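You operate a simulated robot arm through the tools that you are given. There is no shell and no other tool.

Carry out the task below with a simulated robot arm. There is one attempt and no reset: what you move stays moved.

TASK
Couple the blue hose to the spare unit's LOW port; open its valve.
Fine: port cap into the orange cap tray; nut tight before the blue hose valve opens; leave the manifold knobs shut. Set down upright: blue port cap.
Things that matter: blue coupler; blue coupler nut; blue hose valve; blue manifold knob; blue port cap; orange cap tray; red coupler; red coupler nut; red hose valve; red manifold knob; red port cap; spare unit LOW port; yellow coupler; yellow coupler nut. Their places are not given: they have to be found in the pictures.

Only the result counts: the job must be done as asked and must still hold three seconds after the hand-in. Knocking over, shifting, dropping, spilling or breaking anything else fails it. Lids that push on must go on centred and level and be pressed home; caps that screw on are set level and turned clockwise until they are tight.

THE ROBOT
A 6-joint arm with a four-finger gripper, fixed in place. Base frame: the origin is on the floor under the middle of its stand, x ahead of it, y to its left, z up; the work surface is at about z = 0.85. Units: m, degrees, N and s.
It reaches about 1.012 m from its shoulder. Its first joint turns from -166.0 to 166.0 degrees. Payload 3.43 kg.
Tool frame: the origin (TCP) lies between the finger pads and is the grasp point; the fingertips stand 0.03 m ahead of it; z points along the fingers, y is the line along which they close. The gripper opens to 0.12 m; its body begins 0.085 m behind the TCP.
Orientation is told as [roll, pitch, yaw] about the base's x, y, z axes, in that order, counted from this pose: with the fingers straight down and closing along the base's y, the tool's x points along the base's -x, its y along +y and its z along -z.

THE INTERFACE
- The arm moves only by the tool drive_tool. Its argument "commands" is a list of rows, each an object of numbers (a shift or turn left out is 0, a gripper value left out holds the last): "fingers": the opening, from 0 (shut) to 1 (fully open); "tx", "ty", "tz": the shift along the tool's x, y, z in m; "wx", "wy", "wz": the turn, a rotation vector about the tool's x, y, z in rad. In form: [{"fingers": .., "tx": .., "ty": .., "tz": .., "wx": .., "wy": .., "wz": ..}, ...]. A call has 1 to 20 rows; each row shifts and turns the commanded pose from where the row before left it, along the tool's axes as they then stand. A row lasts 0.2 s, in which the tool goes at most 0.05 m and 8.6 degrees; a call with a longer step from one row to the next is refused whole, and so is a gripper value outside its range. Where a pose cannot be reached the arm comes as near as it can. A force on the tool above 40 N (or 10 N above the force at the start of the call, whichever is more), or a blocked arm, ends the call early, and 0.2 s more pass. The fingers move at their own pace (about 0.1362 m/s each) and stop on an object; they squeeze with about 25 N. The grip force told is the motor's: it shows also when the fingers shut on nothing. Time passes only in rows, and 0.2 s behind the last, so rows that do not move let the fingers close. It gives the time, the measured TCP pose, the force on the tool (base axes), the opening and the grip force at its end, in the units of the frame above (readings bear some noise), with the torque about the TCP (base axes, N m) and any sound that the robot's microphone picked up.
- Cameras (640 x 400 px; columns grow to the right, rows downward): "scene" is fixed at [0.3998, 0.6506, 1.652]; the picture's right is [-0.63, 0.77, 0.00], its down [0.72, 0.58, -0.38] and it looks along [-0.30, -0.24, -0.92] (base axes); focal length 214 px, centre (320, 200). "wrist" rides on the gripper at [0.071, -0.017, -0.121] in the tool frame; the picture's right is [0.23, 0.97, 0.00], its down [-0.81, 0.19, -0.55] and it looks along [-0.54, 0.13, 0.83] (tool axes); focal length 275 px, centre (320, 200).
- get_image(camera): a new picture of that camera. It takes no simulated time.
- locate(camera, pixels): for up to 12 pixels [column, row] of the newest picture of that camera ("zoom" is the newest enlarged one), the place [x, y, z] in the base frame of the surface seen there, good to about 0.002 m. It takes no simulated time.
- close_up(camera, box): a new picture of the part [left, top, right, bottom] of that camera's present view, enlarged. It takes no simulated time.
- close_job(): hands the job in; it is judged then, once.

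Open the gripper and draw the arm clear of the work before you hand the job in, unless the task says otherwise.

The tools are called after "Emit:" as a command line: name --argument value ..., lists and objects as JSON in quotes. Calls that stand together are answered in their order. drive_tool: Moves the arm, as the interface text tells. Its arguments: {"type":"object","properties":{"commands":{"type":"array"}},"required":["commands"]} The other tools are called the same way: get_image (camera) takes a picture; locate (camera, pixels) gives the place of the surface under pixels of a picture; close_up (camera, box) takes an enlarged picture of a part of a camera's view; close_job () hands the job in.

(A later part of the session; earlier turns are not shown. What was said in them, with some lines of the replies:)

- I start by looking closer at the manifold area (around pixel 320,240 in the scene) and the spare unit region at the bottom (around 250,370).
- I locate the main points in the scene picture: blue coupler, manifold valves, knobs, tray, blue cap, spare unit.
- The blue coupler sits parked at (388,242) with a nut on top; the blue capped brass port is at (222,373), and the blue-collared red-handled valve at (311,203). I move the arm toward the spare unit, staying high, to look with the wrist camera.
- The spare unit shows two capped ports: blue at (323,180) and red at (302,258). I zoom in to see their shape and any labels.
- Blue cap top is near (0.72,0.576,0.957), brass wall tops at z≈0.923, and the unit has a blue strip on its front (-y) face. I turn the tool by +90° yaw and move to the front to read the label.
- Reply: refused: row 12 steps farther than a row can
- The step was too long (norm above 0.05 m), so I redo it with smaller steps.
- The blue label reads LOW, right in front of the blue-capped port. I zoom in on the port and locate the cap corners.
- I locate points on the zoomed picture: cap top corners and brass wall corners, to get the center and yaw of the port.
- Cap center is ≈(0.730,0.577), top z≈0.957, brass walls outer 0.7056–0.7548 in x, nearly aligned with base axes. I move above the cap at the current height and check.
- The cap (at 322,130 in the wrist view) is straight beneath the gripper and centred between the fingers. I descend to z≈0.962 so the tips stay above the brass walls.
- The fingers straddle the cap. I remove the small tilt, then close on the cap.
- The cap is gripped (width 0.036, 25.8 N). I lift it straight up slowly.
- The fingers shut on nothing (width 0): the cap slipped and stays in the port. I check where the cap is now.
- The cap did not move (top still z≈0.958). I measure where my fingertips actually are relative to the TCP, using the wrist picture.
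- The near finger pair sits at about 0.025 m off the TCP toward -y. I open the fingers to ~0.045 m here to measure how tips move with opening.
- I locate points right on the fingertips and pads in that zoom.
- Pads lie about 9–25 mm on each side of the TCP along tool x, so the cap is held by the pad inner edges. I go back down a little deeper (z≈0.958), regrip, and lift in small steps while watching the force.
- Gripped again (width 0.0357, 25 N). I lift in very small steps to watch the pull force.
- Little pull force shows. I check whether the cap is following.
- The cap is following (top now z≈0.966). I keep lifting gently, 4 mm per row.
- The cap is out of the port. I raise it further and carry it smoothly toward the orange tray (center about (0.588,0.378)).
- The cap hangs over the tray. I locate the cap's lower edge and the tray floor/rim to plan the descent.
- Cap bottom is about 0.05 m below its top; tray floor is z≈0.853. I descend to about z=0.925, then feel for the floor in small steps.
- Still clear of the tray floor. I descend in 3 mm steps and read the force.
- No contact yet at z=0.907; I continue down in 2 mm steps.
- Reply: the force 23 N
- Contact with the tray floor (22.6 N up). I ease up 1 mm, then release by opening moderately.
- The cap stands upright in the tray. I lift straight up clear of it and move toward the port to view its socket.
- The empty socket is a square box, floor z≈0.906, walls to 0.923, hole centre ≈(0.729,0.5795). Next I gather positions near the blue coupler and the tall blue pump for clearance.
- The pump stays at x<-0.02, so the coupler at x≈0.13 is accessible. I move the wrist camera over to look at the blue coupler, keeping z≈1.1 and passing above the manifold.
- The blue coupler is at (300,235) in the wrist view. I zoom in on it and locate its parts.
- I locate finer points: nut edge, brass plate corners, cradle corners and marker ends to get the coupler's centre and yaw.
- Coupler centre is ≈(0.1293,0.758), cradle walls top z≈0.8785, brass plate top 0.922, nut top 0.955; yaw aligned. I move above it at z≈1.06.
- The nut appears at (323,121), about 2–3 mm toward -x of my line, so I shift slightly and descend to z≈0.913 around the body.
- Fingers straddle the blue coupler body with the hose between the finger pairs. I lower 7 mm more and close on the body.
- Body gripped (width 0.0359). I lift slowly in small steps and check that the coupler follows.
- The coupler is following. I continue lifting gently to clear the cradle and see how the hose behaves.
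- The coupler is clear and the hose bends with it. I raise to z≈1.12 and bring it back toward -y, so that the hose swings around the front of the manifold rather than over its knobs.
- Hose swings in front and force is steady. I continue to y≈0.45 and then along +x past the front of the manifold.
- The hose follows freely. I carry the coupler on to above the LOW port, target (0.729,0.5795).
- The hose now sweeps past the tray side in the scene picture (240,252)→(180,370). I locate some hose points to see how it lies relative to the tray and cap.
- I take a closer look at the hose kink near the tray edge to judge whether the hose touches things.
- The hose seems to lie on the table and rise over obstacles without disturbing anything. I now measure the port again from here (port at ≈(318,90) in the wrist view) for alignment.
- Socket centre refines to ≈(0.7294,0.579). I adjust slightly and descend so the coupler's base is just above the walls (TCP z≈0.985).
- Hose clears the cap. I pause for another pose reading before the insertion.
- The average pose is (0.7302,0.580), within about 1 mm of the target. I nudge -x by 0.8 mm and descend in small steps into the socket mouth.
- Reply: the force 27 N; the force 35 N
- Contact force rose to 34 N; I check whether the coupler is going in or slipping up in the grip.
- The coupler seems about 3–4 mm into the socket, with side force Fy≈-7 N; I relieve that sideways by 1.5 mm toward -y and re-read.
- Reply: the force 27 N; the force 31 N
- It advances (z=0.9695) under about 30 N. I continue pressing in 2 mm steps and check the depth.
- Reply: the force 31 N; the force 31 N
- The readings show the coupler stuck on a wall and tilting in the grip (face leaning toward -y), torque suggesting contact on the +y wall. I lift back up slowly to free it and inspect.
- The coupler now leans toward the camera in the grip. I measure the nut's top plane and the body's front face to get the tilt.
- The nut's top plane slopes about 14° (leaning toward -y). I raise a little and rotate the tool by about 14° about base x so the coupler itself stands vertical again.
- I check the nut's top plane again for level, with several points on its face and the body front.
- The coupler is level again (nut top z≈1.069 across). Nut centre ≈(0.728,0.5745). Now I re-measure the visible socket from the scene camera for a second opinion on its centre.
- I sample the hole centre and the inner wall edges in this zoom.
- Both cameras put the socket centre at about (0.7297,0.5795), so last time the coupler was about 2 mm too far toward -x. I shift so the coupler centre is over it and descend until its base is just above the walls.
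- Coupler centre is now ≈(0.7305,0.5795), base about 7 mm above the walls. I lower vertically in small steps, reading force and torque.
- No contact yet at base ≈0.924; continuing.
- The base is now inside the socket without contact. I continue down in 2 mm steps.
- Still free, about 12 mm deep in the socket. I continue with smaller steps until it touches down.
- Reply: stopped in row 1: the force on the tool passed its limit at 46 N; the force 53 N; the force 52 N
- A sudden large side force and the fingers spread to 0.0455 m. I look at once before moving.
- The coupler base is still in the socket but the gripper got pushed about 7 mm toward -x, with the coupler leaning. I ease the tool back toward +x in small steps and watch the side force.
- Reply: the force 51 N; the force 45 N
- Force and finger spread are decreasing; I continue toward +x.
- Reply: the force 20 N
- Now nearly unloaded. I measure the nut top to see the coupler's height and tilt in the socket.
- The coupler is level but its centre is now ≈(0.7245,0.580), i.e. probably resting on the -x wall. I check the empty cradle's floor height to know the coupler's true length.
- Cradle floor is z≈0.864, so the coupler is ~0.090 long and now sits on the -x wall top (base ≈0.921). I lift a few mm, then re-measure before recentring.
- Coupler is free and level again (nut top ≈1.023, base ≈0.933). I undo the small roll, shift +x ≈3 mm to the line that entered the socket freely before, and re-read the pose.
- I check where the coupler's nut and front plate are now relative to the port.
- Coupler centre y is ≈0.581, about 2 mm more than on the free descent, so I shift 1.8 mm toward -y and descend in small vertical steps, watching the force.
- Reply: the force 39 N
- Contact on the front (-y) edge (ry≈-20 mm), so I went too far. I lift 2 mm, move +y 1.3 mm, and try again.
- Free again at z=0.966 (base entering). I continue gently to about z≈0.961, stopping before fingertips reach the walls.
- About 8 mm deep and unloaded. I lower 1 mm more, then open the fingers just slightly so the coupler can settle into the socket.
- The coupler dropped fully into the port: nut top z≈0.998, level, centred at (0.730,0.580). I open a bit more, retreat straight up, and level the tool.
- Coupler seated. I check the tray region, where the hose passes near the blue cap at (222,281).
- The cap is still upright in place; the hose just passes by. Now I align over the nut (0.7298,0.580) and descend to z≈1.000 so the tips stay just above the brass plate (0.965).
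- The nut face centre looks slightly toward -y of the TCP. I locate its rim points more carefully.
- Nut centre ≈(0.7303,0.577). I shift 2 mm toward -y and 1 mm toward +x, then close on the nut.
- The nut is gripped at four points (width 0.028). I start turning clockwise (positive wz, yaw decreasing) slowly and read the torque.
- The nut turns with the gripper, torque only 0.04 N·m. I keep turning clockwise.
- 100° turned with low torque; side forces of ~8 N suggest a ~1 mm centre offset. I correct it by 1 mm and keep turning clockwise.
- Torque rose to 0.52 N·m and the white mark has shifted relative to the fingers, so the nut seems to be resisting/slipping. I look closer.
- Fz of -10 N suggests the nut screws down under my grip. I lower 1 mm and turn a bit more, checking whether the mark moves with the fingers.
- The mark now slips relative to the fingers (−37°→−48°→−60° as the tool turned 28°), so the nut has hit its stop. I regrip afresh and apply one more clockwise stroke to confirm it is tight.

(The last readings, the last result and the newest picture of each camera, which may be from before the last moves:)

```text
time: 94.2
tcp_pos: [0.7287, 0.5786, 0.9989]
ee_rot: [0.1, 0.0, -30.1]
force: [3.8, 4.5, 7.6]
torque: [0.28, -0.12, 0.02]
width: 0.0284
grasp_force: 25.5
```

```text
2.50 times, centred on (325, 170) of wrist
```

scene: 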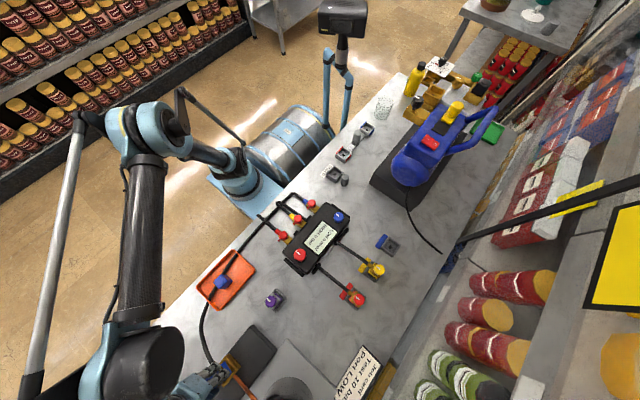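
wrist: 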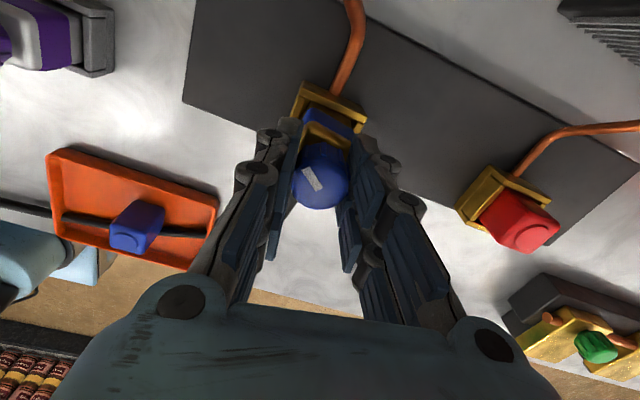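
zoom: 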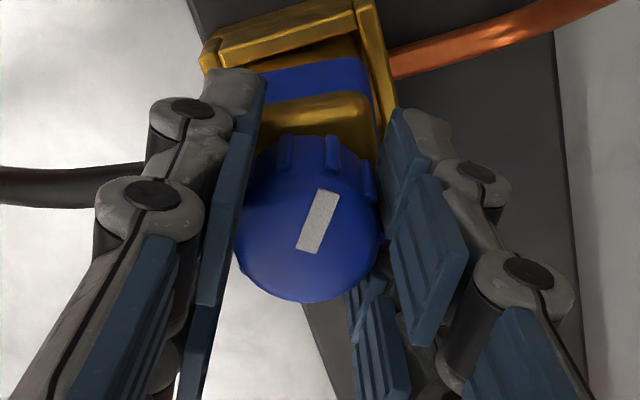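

At yaw −30° the mark sits as when first gripped, so the nut has turned about 120°. I apply a clockwise stroke with this fresh grip and watch torque and mark.

Emit:
drive_tool --commands '[{"wz": 0.06}, {"wz": 0.06}, {"wz": 0.06}]'

Emit:
close_up --camera "wrist" --box '[250, 90, 400, 250]'

Emit:
drive_tool --commands '[{"wz": 0.06}, {"wz": 0.06}, {"wz": 0.06}]'

Emit:
close_up --camera "wrist" --box '[250, 90, 400, 250]'

```text
time: 95.0
tcp_pos: [0.7304, 0.5789, 0.9995]
ee_rot: [0.0, 0.1, -40.5]
force: [1.3, 1.1, -1.2]
torque: [0.01, -0.05, 0.3]
width: 0.0282
grasp_force: 24.9
```

```text
2.50 times, centred on (325, 170) of wrist
```

zoom: 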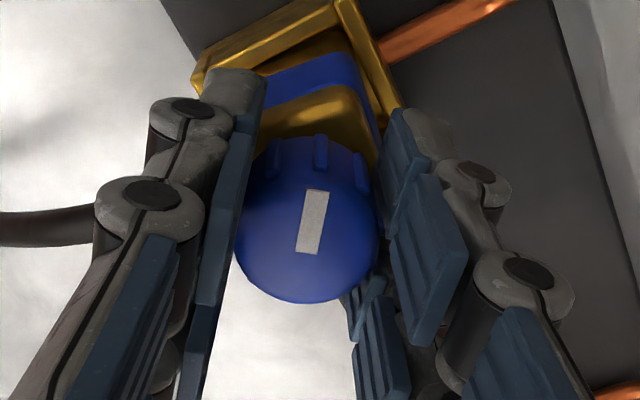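

```text
time: 95.8
tcp_pos: [0.729, 0.58, 0.9996]
ee_rot: [0.0, 0.1, -50.8]
force: [4.1, 2.1, 0.2]
torque: [0.12, -0.21, 0.29]
width: 0.0285
grasp_force: 24.9
```

```text
2.50 times, centred on (325, 170) of wrist
```

zoom: 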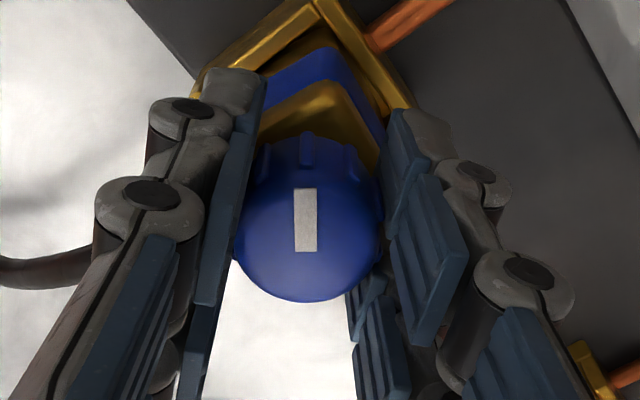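

The mark again stays fixed in space while the tool turns (torque ≈0.3 N·m), so the nut is at its stop after ≈120° — tight. I release, rise clear, and turn the tool back.

Emit:
drive_tool --commands '[{"fingers": 0.5}, {}, {"tz": -0.02}, {"tz": -0.03}, {"tz": -0.04}, {"tz": -0.04}, {"wz": -0.14}, {"wz": -0.14}, {"wz": -0.14}, {"wz": -0.14}, {"wz": -0.14}, {"wz": -0.14}, {"wz": -0.046}, {}]'

Emit:
get_image --camera "wrist"

Emit:
get_image --camera "scene"

Emit:
close_up --camera "wrist" --box '[270, 60, 380, 180]'

```text
time: 98.8
tcp_pos: [0.7286, 0.5787, 1.1299]
ee_rot: [0.2, -0.1, 0.1]
force: [-0.2, 0.2, 0.2]
torque: [0.02, -0.02, -0.03]
width: 0.06
grasp_force: 0.1
```

```text
taken
```

wrist: 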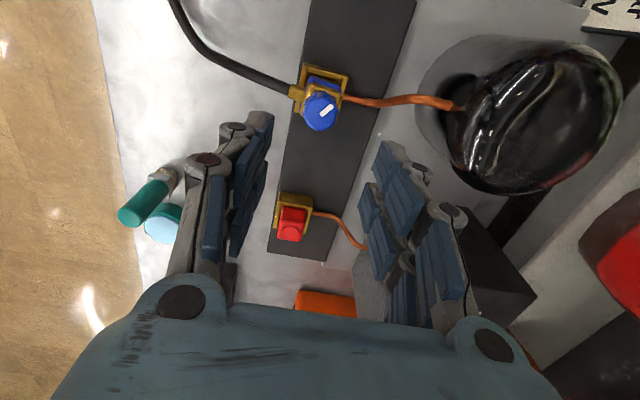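

```text
taken
```

scene: 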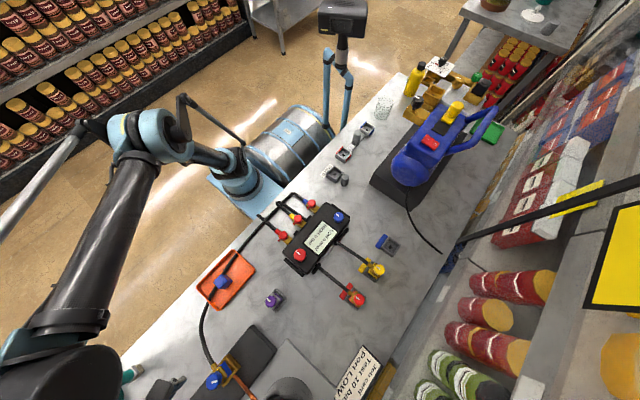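

```text
3.33 times, centred on (325, 120) of wrist
```

zoom: 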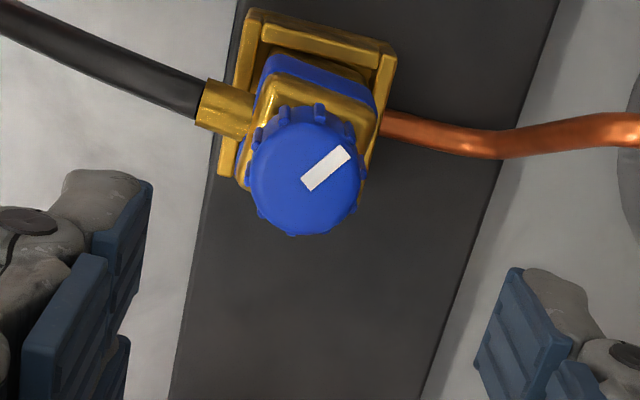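

I verify the coupler's seating height and level after the tightening, and the marker direction.

Emit:
locate --camera "zoom" --pixels '[[275, 170], [340, 200], [300, 215], [300, 130], [305, 185], [345, 152], [270, 95], [375, 90], [250, 25], [385, 50]]'

Emit:
close_up --camera "scene" --box '[195, 345, 260, 400]'

```text
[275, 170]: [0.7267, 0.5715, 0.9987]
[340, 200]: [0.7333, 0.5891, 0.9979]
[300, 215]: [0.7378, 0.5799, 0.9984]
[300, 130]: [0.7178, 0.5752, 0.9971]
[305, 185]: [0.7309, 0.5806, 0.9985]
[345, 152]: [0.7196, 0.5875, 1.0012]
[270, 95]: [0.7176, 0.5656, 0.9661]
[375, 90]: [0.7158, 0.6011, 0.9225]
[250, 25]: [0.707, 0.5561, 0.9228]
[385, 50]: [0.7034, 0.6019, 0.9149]
```

```text
7.27 times, centred on (228, 372) of scene
```

zoom: 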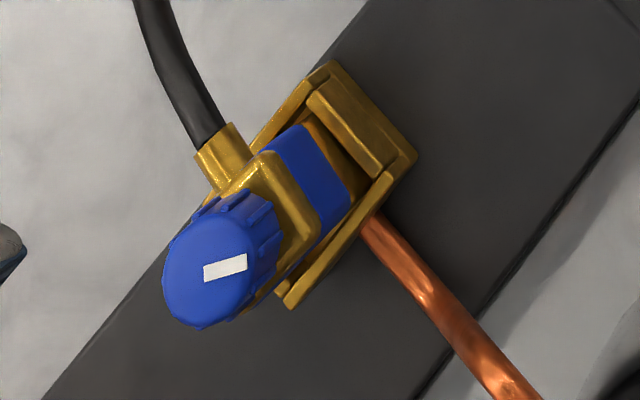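

Coupler is seated and level (nut top z≈0.998, mark turned ≈115–120° clockwise). Now I move over to the blue hose valve at about (0.194,0.445,0.92) to look closely.

Emit:
drive_tool --commands '[{"tx": 0.04, "ty": -0.011, "tz": -0.01}, {"tx": 0.044, "ty": -0.0114}, {"tx": 0.044, "ty": -0.0114}, {"tx": 0.044, "ty": -0.0114}, {"tx": 0.044, "ty": -0.0114}, {"tx": 0.044, "ty": -0.0114}, {"tx": 0.044, "ty": -0.0114}, {"tx": 0.044, "ty": -0.0114}, {"tx": 0.044, "ty": -0.0114}, {"tx": 0.044, "ty": -0.0114}, {"tx": 0.044, "ty": -0.0114}, {"tx": 0.044, "ty": -0.0114}, {"tx": 0.044, "ty": -0.0114}, {"tx": 0.044, "ty": -0.0114, "tz": 0.01}, {"tz": 0.02}, {}]'

Emit:
get_image --camera "wrist"

Emit:
get_image --camera "scene"

```text
time: 102.2
tcp_pos: [0.1186, 0.4178, 1.1108]
ee_rot: [0.0, 0.1, 0.0]
force: [-0.2, 0.0, -0.1]
torque: [0.0, 0.02, 0.02]
width: 0.0598
grasp_force: 0.1
```

```text
taken
```

wrist: 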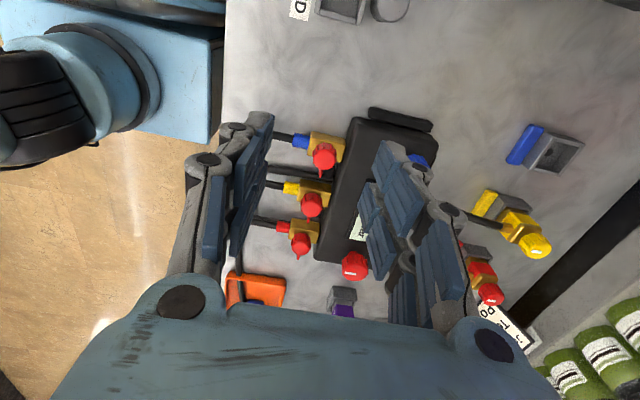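

```text
taken
```

scene: 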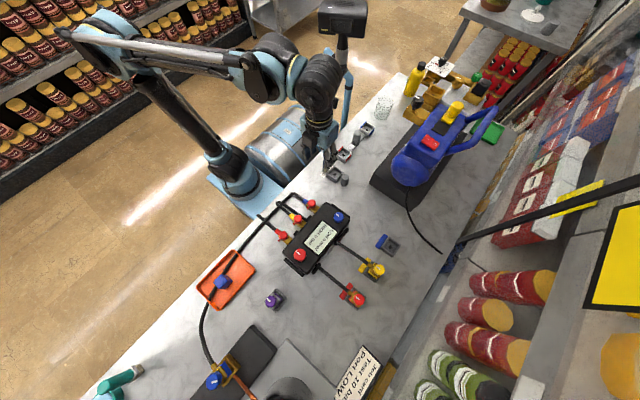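

The blue-collared valve is at (323,155) in the wrist view. I zoom in on it.

Emit:
close_up --camera "wrist" --box '[270, 120, 350, 200]'

Emit:
locate --camera "zoom" --pixels '[[425, 290], [425, 260], [430, 380], [380, 280], [470, 280], [430, 180], [300, 150], [400, 200], [425, 320], [250, 140]]'

Emit:
close_up --camera "scene" --box '[270, 185, 340, 245]'

```text
5.00 times, centred on (310, 160) of wrist
```

zoom: 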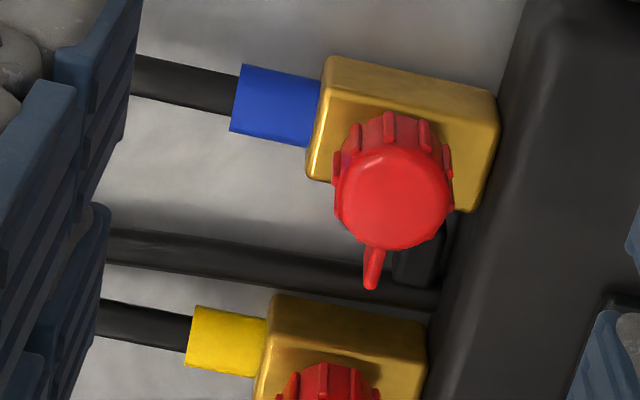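

```text
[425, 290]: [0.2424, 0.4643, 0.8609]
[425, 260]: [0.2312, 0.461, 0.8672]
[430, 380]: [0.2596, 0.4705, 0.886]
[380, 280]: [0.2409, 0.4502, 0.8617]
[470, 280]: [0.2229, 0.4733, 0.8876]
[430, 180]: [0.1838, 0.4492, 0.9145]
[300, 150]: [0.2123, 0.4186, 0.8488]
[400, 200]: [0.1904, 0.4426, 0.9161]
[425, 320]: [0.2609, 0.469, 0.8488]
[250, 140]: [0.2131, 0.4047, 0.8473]
```

```text
6.67 times, centred on (305, 215) of scene
```

zoom: 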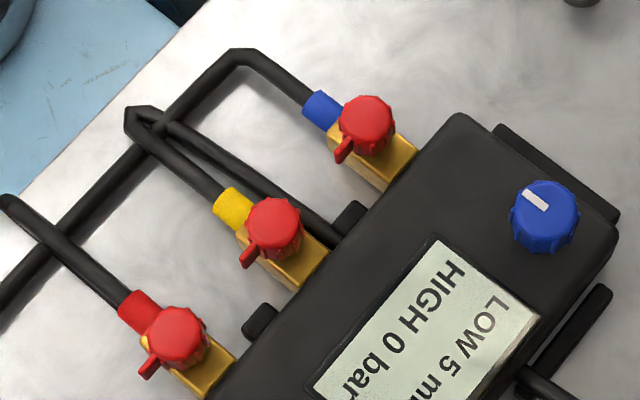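

Each valve has a round red knob with a pointer tab pointing across the hose (closed). I locate the knob tops, blocks and the manifold edge.

Emit:
locate --camera "zoom" --pixels '[[366, 118], [273, 222], [178, 330], [385, 160], [410, 145], [345, 148], [460, 120], [400, 200], [350, 215], [325, 110], [370, 180], [440, 150]]'

Emit:
close_up --camera "scene" --box '[295, 188, 325, 216]'

Emit:
locate --camera "zoom" --pixels '[[330, 190], [300, 150], [400, 190], [340, 110], [330, 240], [240, 270], [460, 300], [350, 330], [290, 260], [380, 250]]'

```text
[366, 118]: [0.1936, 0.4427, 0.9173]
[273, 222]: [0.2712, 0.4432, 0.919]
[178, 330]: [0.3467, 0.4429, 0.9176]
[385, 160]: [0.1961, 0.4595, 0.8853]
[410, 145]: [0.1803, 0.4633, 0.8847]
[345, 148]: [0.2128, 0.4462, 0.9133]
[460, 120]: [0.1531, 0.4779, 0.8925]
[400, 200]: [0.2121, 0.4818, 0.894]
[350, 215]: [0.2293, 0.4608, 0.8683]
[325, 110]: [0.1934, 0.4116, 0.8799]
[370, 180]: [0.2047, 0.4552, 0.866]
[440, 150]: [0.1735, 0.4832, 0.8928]
```

```text
14.29 times, centred on (310, 202) of scene
```

zoom: 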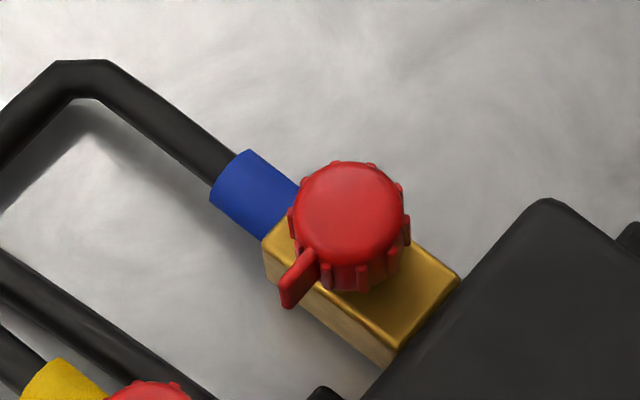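

```text
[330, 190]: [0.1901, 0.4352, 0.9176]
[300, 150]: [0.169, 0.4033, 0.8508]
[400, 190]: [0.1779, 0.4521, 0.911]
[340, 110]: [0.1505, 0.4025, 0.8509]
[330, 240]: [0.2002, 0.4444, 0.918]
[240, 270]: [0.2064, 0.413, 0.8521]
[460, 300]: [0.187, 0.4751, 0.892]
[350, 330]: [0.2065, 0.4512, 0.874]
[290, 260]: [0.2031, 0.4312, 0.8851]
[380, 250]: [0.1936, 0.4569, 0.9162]
```

The blue valve knob is centred at ≈(0.192,0.4435), top z≈0.917, tab toward +x, brass block top ≈0.885, manifold top ≈0.893. I turn to yaw 90° (fingers closing along x, straddling the tab) and move above it.

Emit:
drive_tool --commands '[{"wz": -0.1428}, {"wz": -0.1428}, {"wz": -0.1428}, {"wz": -0.1428}, {"wz": -0.1428}, {"wz": -0.1428}, {"wz": -0.1428}, {"wz": -0.1428}, {"wz": -0.1428}, {"wz": -0.1428}, {"wz": -0.1428}, {"ty": -0.037, "tx": -0.013}, {"ty": -0.0364, "tx": -0.0127, "tz": 0.02}, {"tz": 0.03}, {"tz": 0.03}, {}]'

Emit:
get_image --camera "wrist"

Emit:
close_up --camera "wrist" --box '[270, 80, 370, 180]'

```text
time: 105.6
tcp_pos: [0.1918, 0.4455, 1.0288]
ee_rot: [0.1, -0.2, 90.0]
force: [-0.3, 1.1, 0.8]
torque: [-0.01, 0.02, 0.03]
width: 0.0602
grasp_force: 0.1
```

```text
taken
```

wrist: 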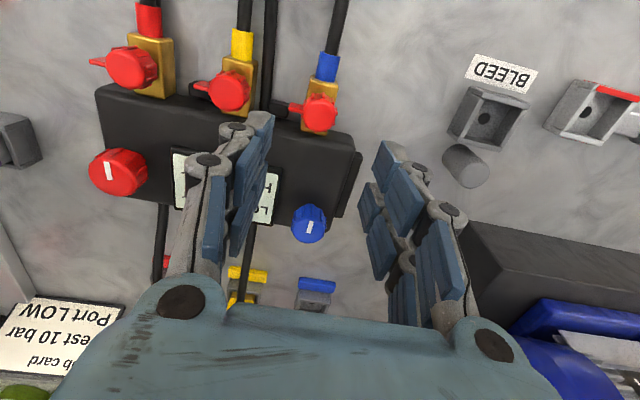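

```text
4.00 times, centred on (320, 130) of wrist
```

zoom: 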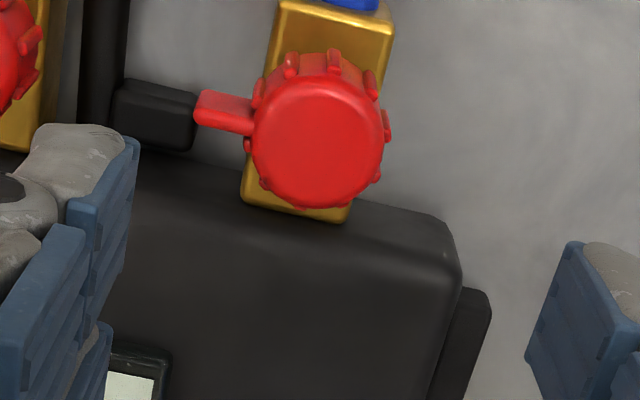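

The knob is almost straight beneath. I locate its rim to refine the centre.

Emit:
locate --camera "zoom" --pixels '[[318, 145], [262, 145], [375, 150], [318, 95], [315, 200], [225, 112], [320, 180], [300, 260], [330, 30]]'

```text
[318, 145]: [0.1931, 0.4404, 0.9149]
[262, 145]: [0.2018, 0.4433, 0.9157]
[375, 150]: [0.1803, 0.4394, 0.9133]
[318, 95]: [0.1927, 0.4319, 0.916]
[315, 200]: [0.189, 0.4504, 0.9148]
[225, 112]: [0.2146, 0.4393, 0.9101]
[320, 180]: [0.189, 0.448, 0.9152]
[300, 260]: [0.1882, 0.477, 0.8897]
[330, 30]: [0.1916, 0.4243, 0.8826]
```

Knob centre ≈(0.1915,0.442). I shift 2.5 mm toward -y and descend to z≈0.928 (tips ≈0.898, above the manifold top).

Emit:
drive_tool --commands '[{"tx": 0.0025}, {"tz": 0.025}, {"tz": 0.03}, {"tz": 0.025}, {"tz": 0.015}, {"tz": 0.006}, {}]'

Emit:
get_image --camera "wrist"

Emit:
close_up --camera "wrist" --box '[240, 90, 400, 250]'

Emit:
close_up --camera "scene" --box '[270, 150, 360, 230]'

```text
time: 107.2
tcp_pos: [0.1908, 0.4426, 0.9288]
ee_rot: [0.0, -0.1, 90.0]
force: [0.2, 0.1, 0.1]
torque: [0.0, 0.03, 0.01]
width: 0.0601
grasp_force: 0.0
```

```text
taken
```

wrist: 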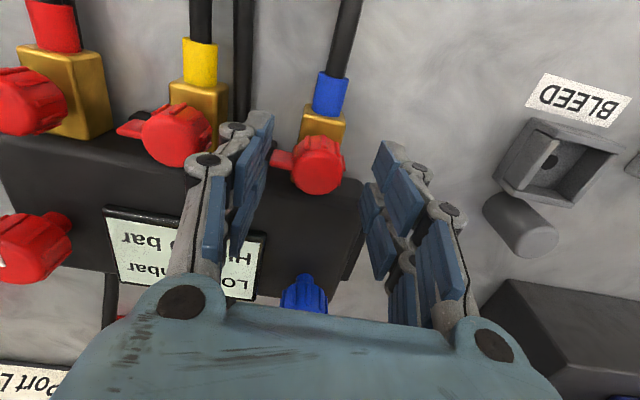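

```text
2.50 times, centred on (320, 170) of wrist
```

zoom: 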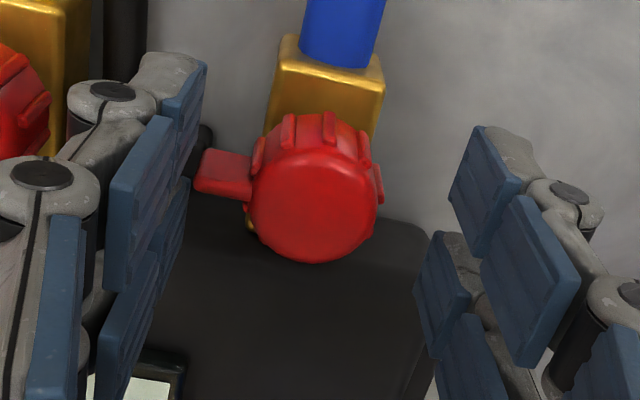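

```text
5.00 times, centred on (315, 190) of scene
```

zoom: 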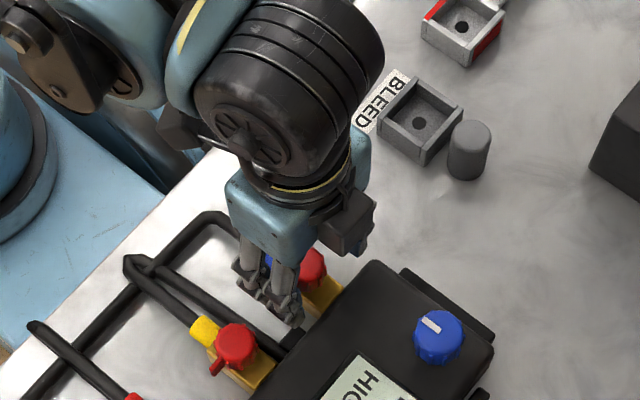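

The tab (225,170 in zoom) lies in the gap between the two left fingers. I close on the knob.

Emit:
drive_tool --commands '[{"fingers": 0.0}, {}, {}, {}]'

Emit:
close_up --camera "wrist" --box '[240, 90, 400, 250]'

```text
time: 108.2
tcp_pos: [0.1914, 0.4413, 0.9279]
ee_rot: [0.0, 0.0, 89.9]
force: [20.1, -0.1, 9.6]
torque: [-0.06, -0.67, -0.01]
width: 0.0267
grasp_force: 24.8
```

```text
2.50 times, centred on (320, 170) of wrist
```

zoom: 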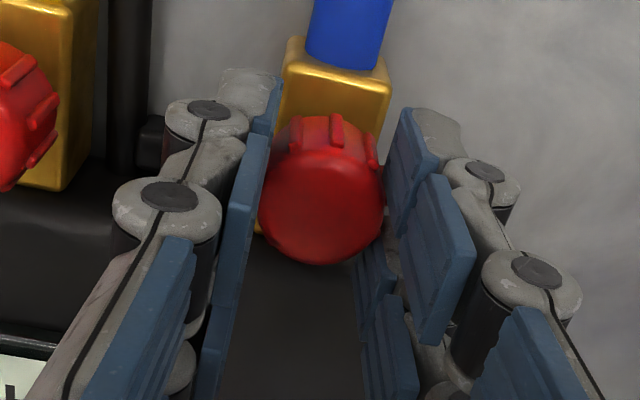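

Fx≈20 N shows a slight centring offset in x. I shift +x in small steps to relieve it before turning.

Emit:
drive_tool --commands '[{"ty": -0.001}, {}]'

Emit:
drive_tool --commands '[{"ty": -0.001}, {}]'

```text
time: 108.8
tcp_pos: [0.1909, 0.4421, 0.9276]
ee_rot: [0.1, -0.1, 90.0]
force: [8.0, 1.6, 9.4]
torque: [0.05, -0.18, 0.02]
width: 0.0266
grasp_force: 25.5
```

```text
time: 109.4
tcp_pos: [0.1923, 0.4432, 0.9291]
ee_rot: [0.2, -0.1, 90.1]
force: [-10.0, -0.6, 0.1]
torque: [0.6, 0.27, 0.01]
width: 0.0265
grasp_force: 24.9
```

Slight overshoot; I go back 0.5 mm and start turning counter-clockwise (the usual opening sense) gently, reading torque.

Emit:
drive_tool --commands '[{"ty": 0.0005}, {"wz": -0.05}, {"wz": -0.05}, {"wz": -0.05}]'

Emit:
close_up --camera "wrist" --box '[240, 90, 400, 250]'

```text
time: 110.4
tcp_pos: [0.1929, 0.443, 0.9281]
ee_rot: [0.0, -0.1, 98.6]
force: [-6.3, -4.8, 0.4]
torque: [-0.33, 0.03, 0.02]
width: 0.0267
grasp_force: 24.8
```

```text
2.50 times, centred on (320, 170) of wrist
```

zoom: 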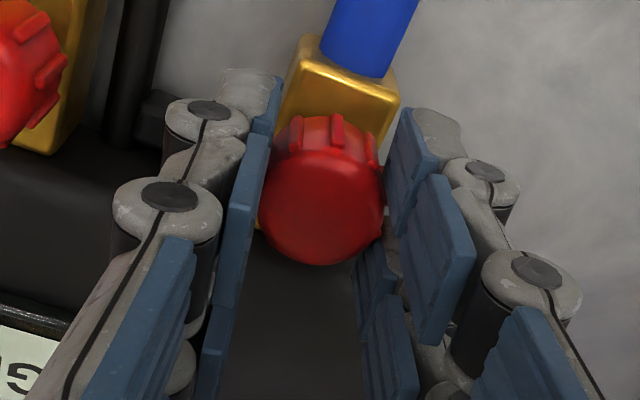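

The knob's ridges turn with the fingers at near-zero torque, so counter-clockwise is free. I continue toward a full 90°.

Emit:
drive_tool --commands '[{"wz": -0.1}, {"wz": -0.1}, {"wz": -0.1}, {"wz": -0.1}, {"wz": -0.1}, {"wz": -0.1}]'

Emit:
close_up --camera "wrist" --box '[240, 90, 400, 250]'

```text
time: 111.8
tcp_pos: [0.192, 0.444, 0.9303]
ee_rot: [-0.1, -0.2, 133.0]
force: [1.3, -0.3, 0.3]
torque: [-0.14, -0.21, 0.01]
width: 0.0266
grasp_force: 25.0
```

```text
2.50 times, centred on (320, 170) of wrist
```

zoom: 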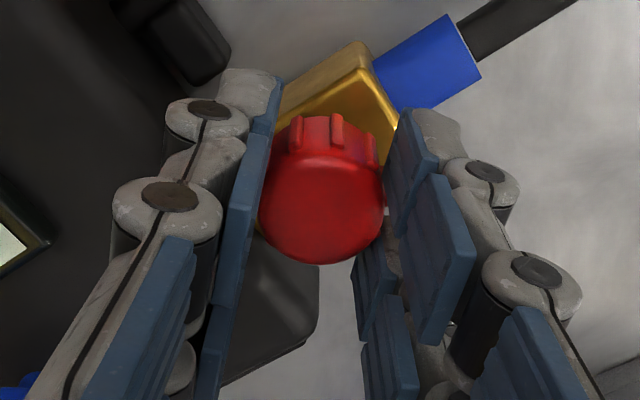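

Still turning freely at yaw 133°. I continue the last 47° to make the tab parallel with the hose.

Emit:
drive_tool --commands '[{"wz": -0.1}, {"wz": -0.1}, {"wz": -0.1}, {"wz": -0.1}, {"wz": -0.1}]'

Emit:
drive_tool --commands '[{"wz": -0.1}, {"wz": -0.1}, {"wz": -0.1}, {}]'

Emit:
close_up --camera "wrist" --box '[240, 90, 400, 250]'

Emit:
close_up --camera "scene" --box '[270, 150, 360, 240]'

```text
time: 113.0
tcp_pos: [0.1919, 0.4429, 0.9297]
ee_rot: [0.1, -0.1, 161.7]
force: [-3.3, -1.0, 0.1]
torque: [-0.03, 0.26, 0.0]
width: 0.0268
grasp_force: 25.5
```

```text
time: 114.0
tcp_pos: [0.1933, 0.443, 0.9287]
ee_rot: [-0.1, 0.0, 178.9]
force: [-5.8, -1.3, -0.1]
torque: [-0.04, 0.21, -0.01]
width: 0.0268
grasp_force: 25.0
```

```text
2.50 times, centred on (320, 170) of wrist
```

zoom: 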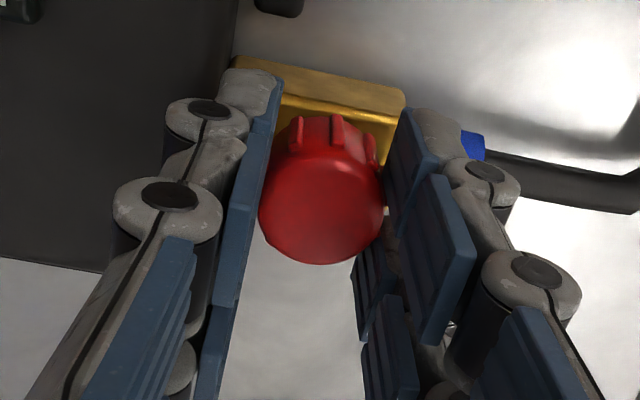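

```text
4.44 times, centred on (315, 195) of scene
```

zoom: 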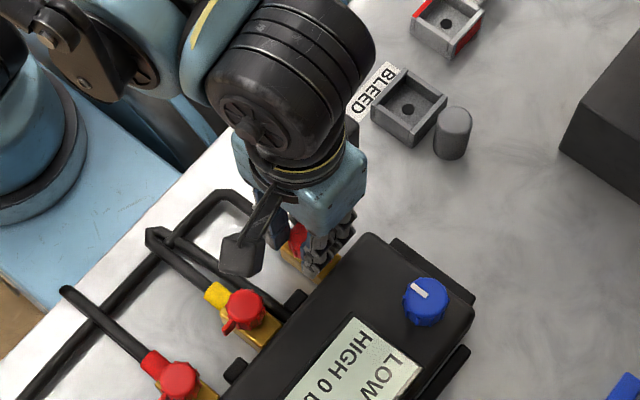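

The knob has turned ≈89° with no stop felt. I turn a few degrees more to see whether it has reached its end stop.

Emit:
drive_tool --commands '[{"wz": -0.05}, {"wz": -0.05}, {}]'

Emit:
close_up --camera "wrist" --box '[240, 90, 400, 250]'

```text
time: 114.8
tcp_pos: [0.1939, 0.4429, 0.9294]
ee_rot: [-0.2, 0.0, -175.5]
force: [2.3, -5.5, 0.0]
torque: [-0.18, -0.13, -0.34]
width: 0.0267
grasp_force: 24.8
```

```text
2.50 times, centred on (320, 170) of wrist
```

zoom: 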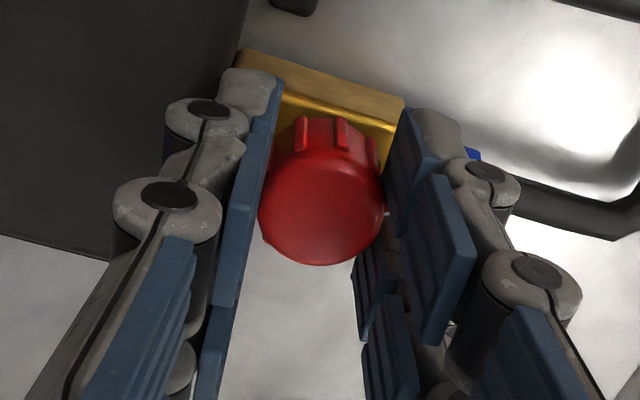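

An end stop is felt (torque -0.34 N·m) at 90°: the valve is fully open. I open the fingers modestly and lift straight up.

Emit:
drive_tool --commands '[{"fingers": 0.36}, {"fingers": 0.4}, {}, {"tz": -0.02}, {"tz": -0.03}, {"tz": -0.04}, {"tz": -0.04}, {"tz": -0.04}, {}]'

Emit:
get_image --camera "wrist"

Emit:
close_up --camera "wrist" --box '[270, 60, 370, 160]'

Emit:
close_up --camera "scene" --box '[270, 160, 360, 250]'

```text
time: 116.8
tcp_pos: [0.1903, 0.4434, 1.1017]
ee_rot: [-0.1, 0.0, -175.6]
force: [0.0, 1.0, -0.4]
torque: [-0.01, 0.01, -0.01]
width: 0.048
grasp_force: 0.0
```

```text
taken
```

wrist: 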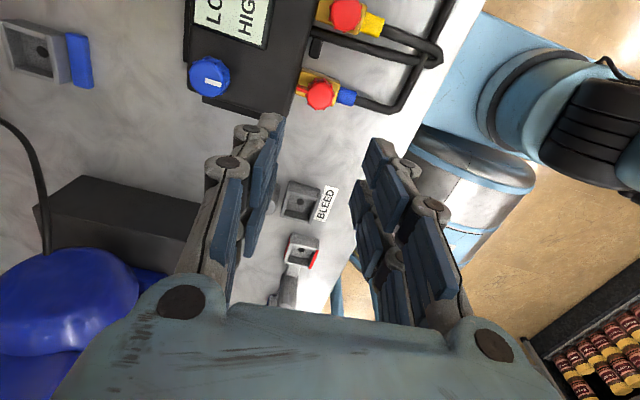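

```text
4.00 times, centred on (320, 110) of wrist
```

zoom: 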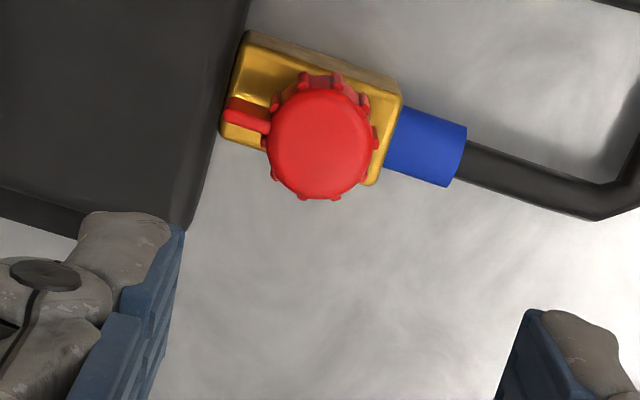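

```text
4.44 times, centred on (315, 205) of scene
```

zoom: 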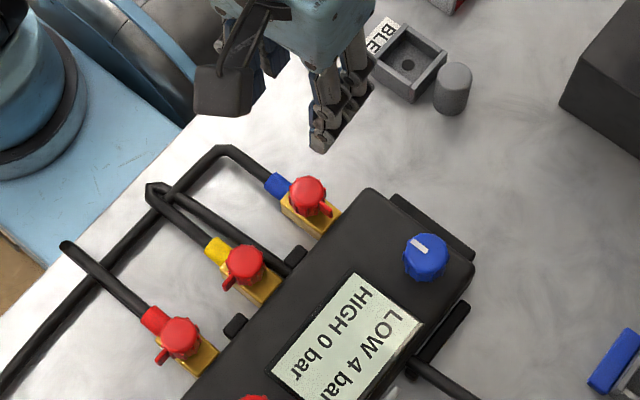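

The tab is now parallel to the hose and the manifold display changed to "LOW 4 bar". I raise the arm clear, open the gripper, and inspect everything once more.

Emit:
drive_tool --commands '[{"tz": -0.04}, {"tz": -0.04}, {"tz": -0.04}, {"tz": -0.03, "fingers": 1.0}, {}, {}]'

Emit:
get_image --camera "scene"

Emit:
close_up --camera "scene" --box '[185, 240, 295, 400]'

Emit:
close_up --camera "scene" --box '[260, 180, 400, 310]'

Emit:
close_up --camera "scene" --box '[195, 340, 260, 400]'

```text
time: 118.2
tcp_pos: [0.1912, 0.4442, 1.2506]
ee_rot: [0.0, -0.1, -175.5]
force: [0.1, 0.0, 0.6]
torque: [0.01, 0.02, 0.01]
width: 0.1199
grasp_force: 0.1
```

```text
taken
```

scene: 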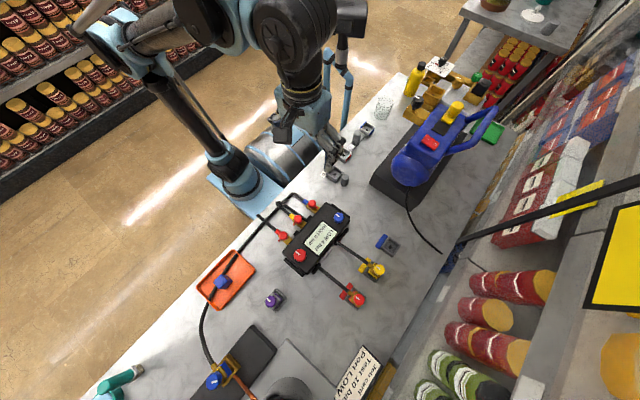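

```text
2.50 times, centred on (240, 320) of scene
```

zoom: 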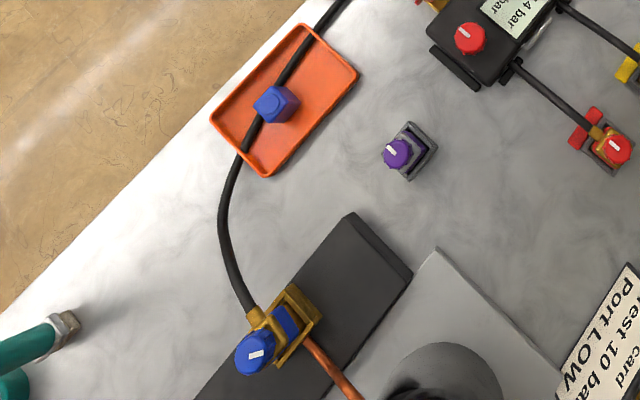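

```text
3.08 times, centred on (330, 245) of scene
```

zoom: 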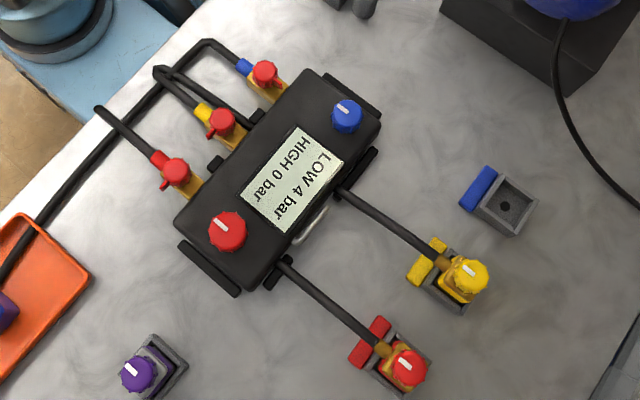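

```text
6.67 times, centred on (228, 370) of scene
```

zoom: 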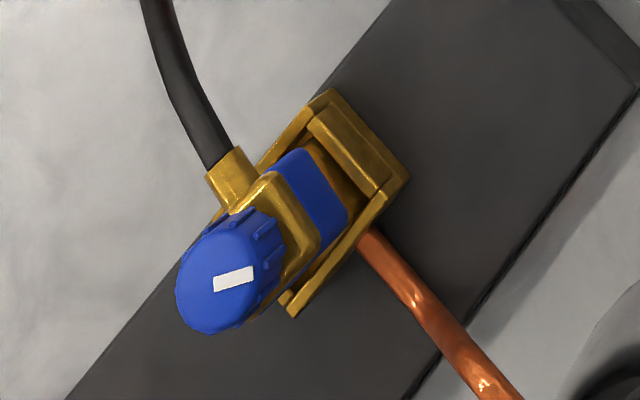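

All looks right: blue cap upright in the tray, coupler level in the LOW port, manifold knobs unchanged. I wait a moment and confirm the reading and positions are stable.

Emit:
drive_tool --commands '[{}, {}, {}, {}, {}, {}, {}, {}, {}, {}]'

Emit:
close_up --camera "scene" --box '[275, 185, 365, 275]'

Emit:
close_up --camera "scene" --box '[195, 245, 275, 315]'

Emit:
locate --camera "zoom" --pixels '[[212, 285], [190, 270], [240, 300], [215, 310], [260, 290]]'

```text
time: 120.4
tcp_pos: [0.1916, 0.4437, 1.2497]
ee_rot: [-0.1, 0.1, -175.4]
force: [-0.4, 0.1, -0.5]
torque: [0.01, 0.03, 0.01]
width: 0.1201
grasp_force: 0.1
```

```text
4.44 times, centred on (320, 230) of scene
```

zoom: 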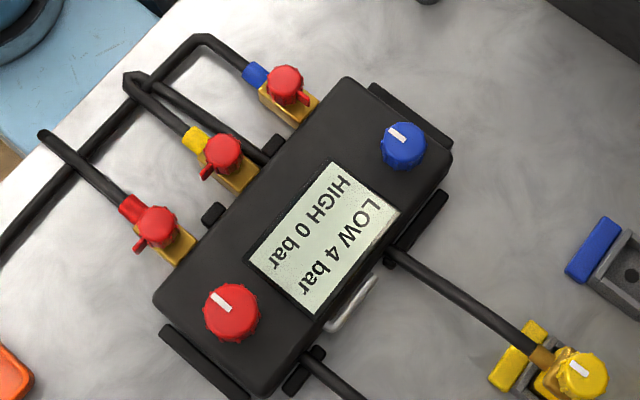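

```text
5.71 times, centred on (235, 280) of scene
```

zoom: 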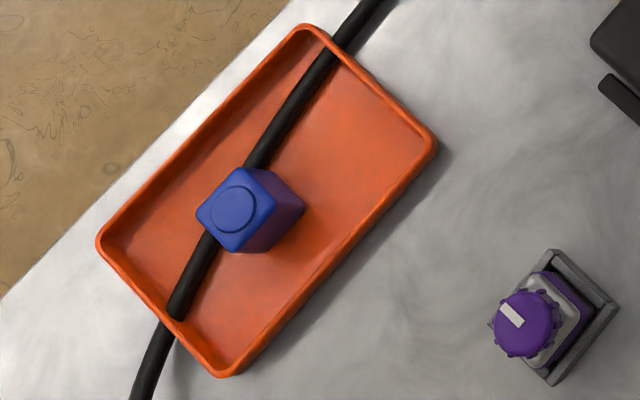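

```text
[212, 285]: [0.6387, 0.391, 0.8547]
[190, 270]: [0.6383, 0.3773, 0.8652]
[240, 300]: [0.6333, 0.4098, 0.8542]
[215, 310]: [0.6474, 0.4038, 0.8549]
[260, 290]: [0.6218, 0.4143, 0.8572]
```

The reading holds at "LOW 4 bar", the cap stands upright in the tray, the coupler is seated with its nut tight, the blue valve is open, the manifold knobs are unchanged, and the arm is clear with the gripper open. I hand the job in.

Emit:
close_job

```text
The job is handed in.
```

The blue hose is coupled to the spare unit's LOW port, its valve is open, and I've handed the job in. No verdict has come back yet.

- **Port cap:** the blue cap stands upright in the orange tray. The hose now runs through the tray right beside it. The cap had not moved when I last looked.
- **Coupler:** it sits fully down and level in the LOW port. Getting it in took several tries. It tilted in the grip and popped out of the socket once, with the side force on the tool near 50 N, before it seated cleanly.
- **Nut:** I turned it clockwise about 115–120° until it stopped. A fresh grip with more turning didn't move it further. The gripper slipped at about 0.3 N·m, so "tight" means that stop; I didn't measure a tightening torque.
- **Valve:** I opened it a full 90° to its end stop after tightening the nut. The manifold display went from 5 mbar to "LOW 4 bar" and stayed there for about two seconds of waiting.
- **Manifold knobs:** both are untouched. In the last pictures nothing else had been knocked or shifted, and the arm is clear with the gripper open.
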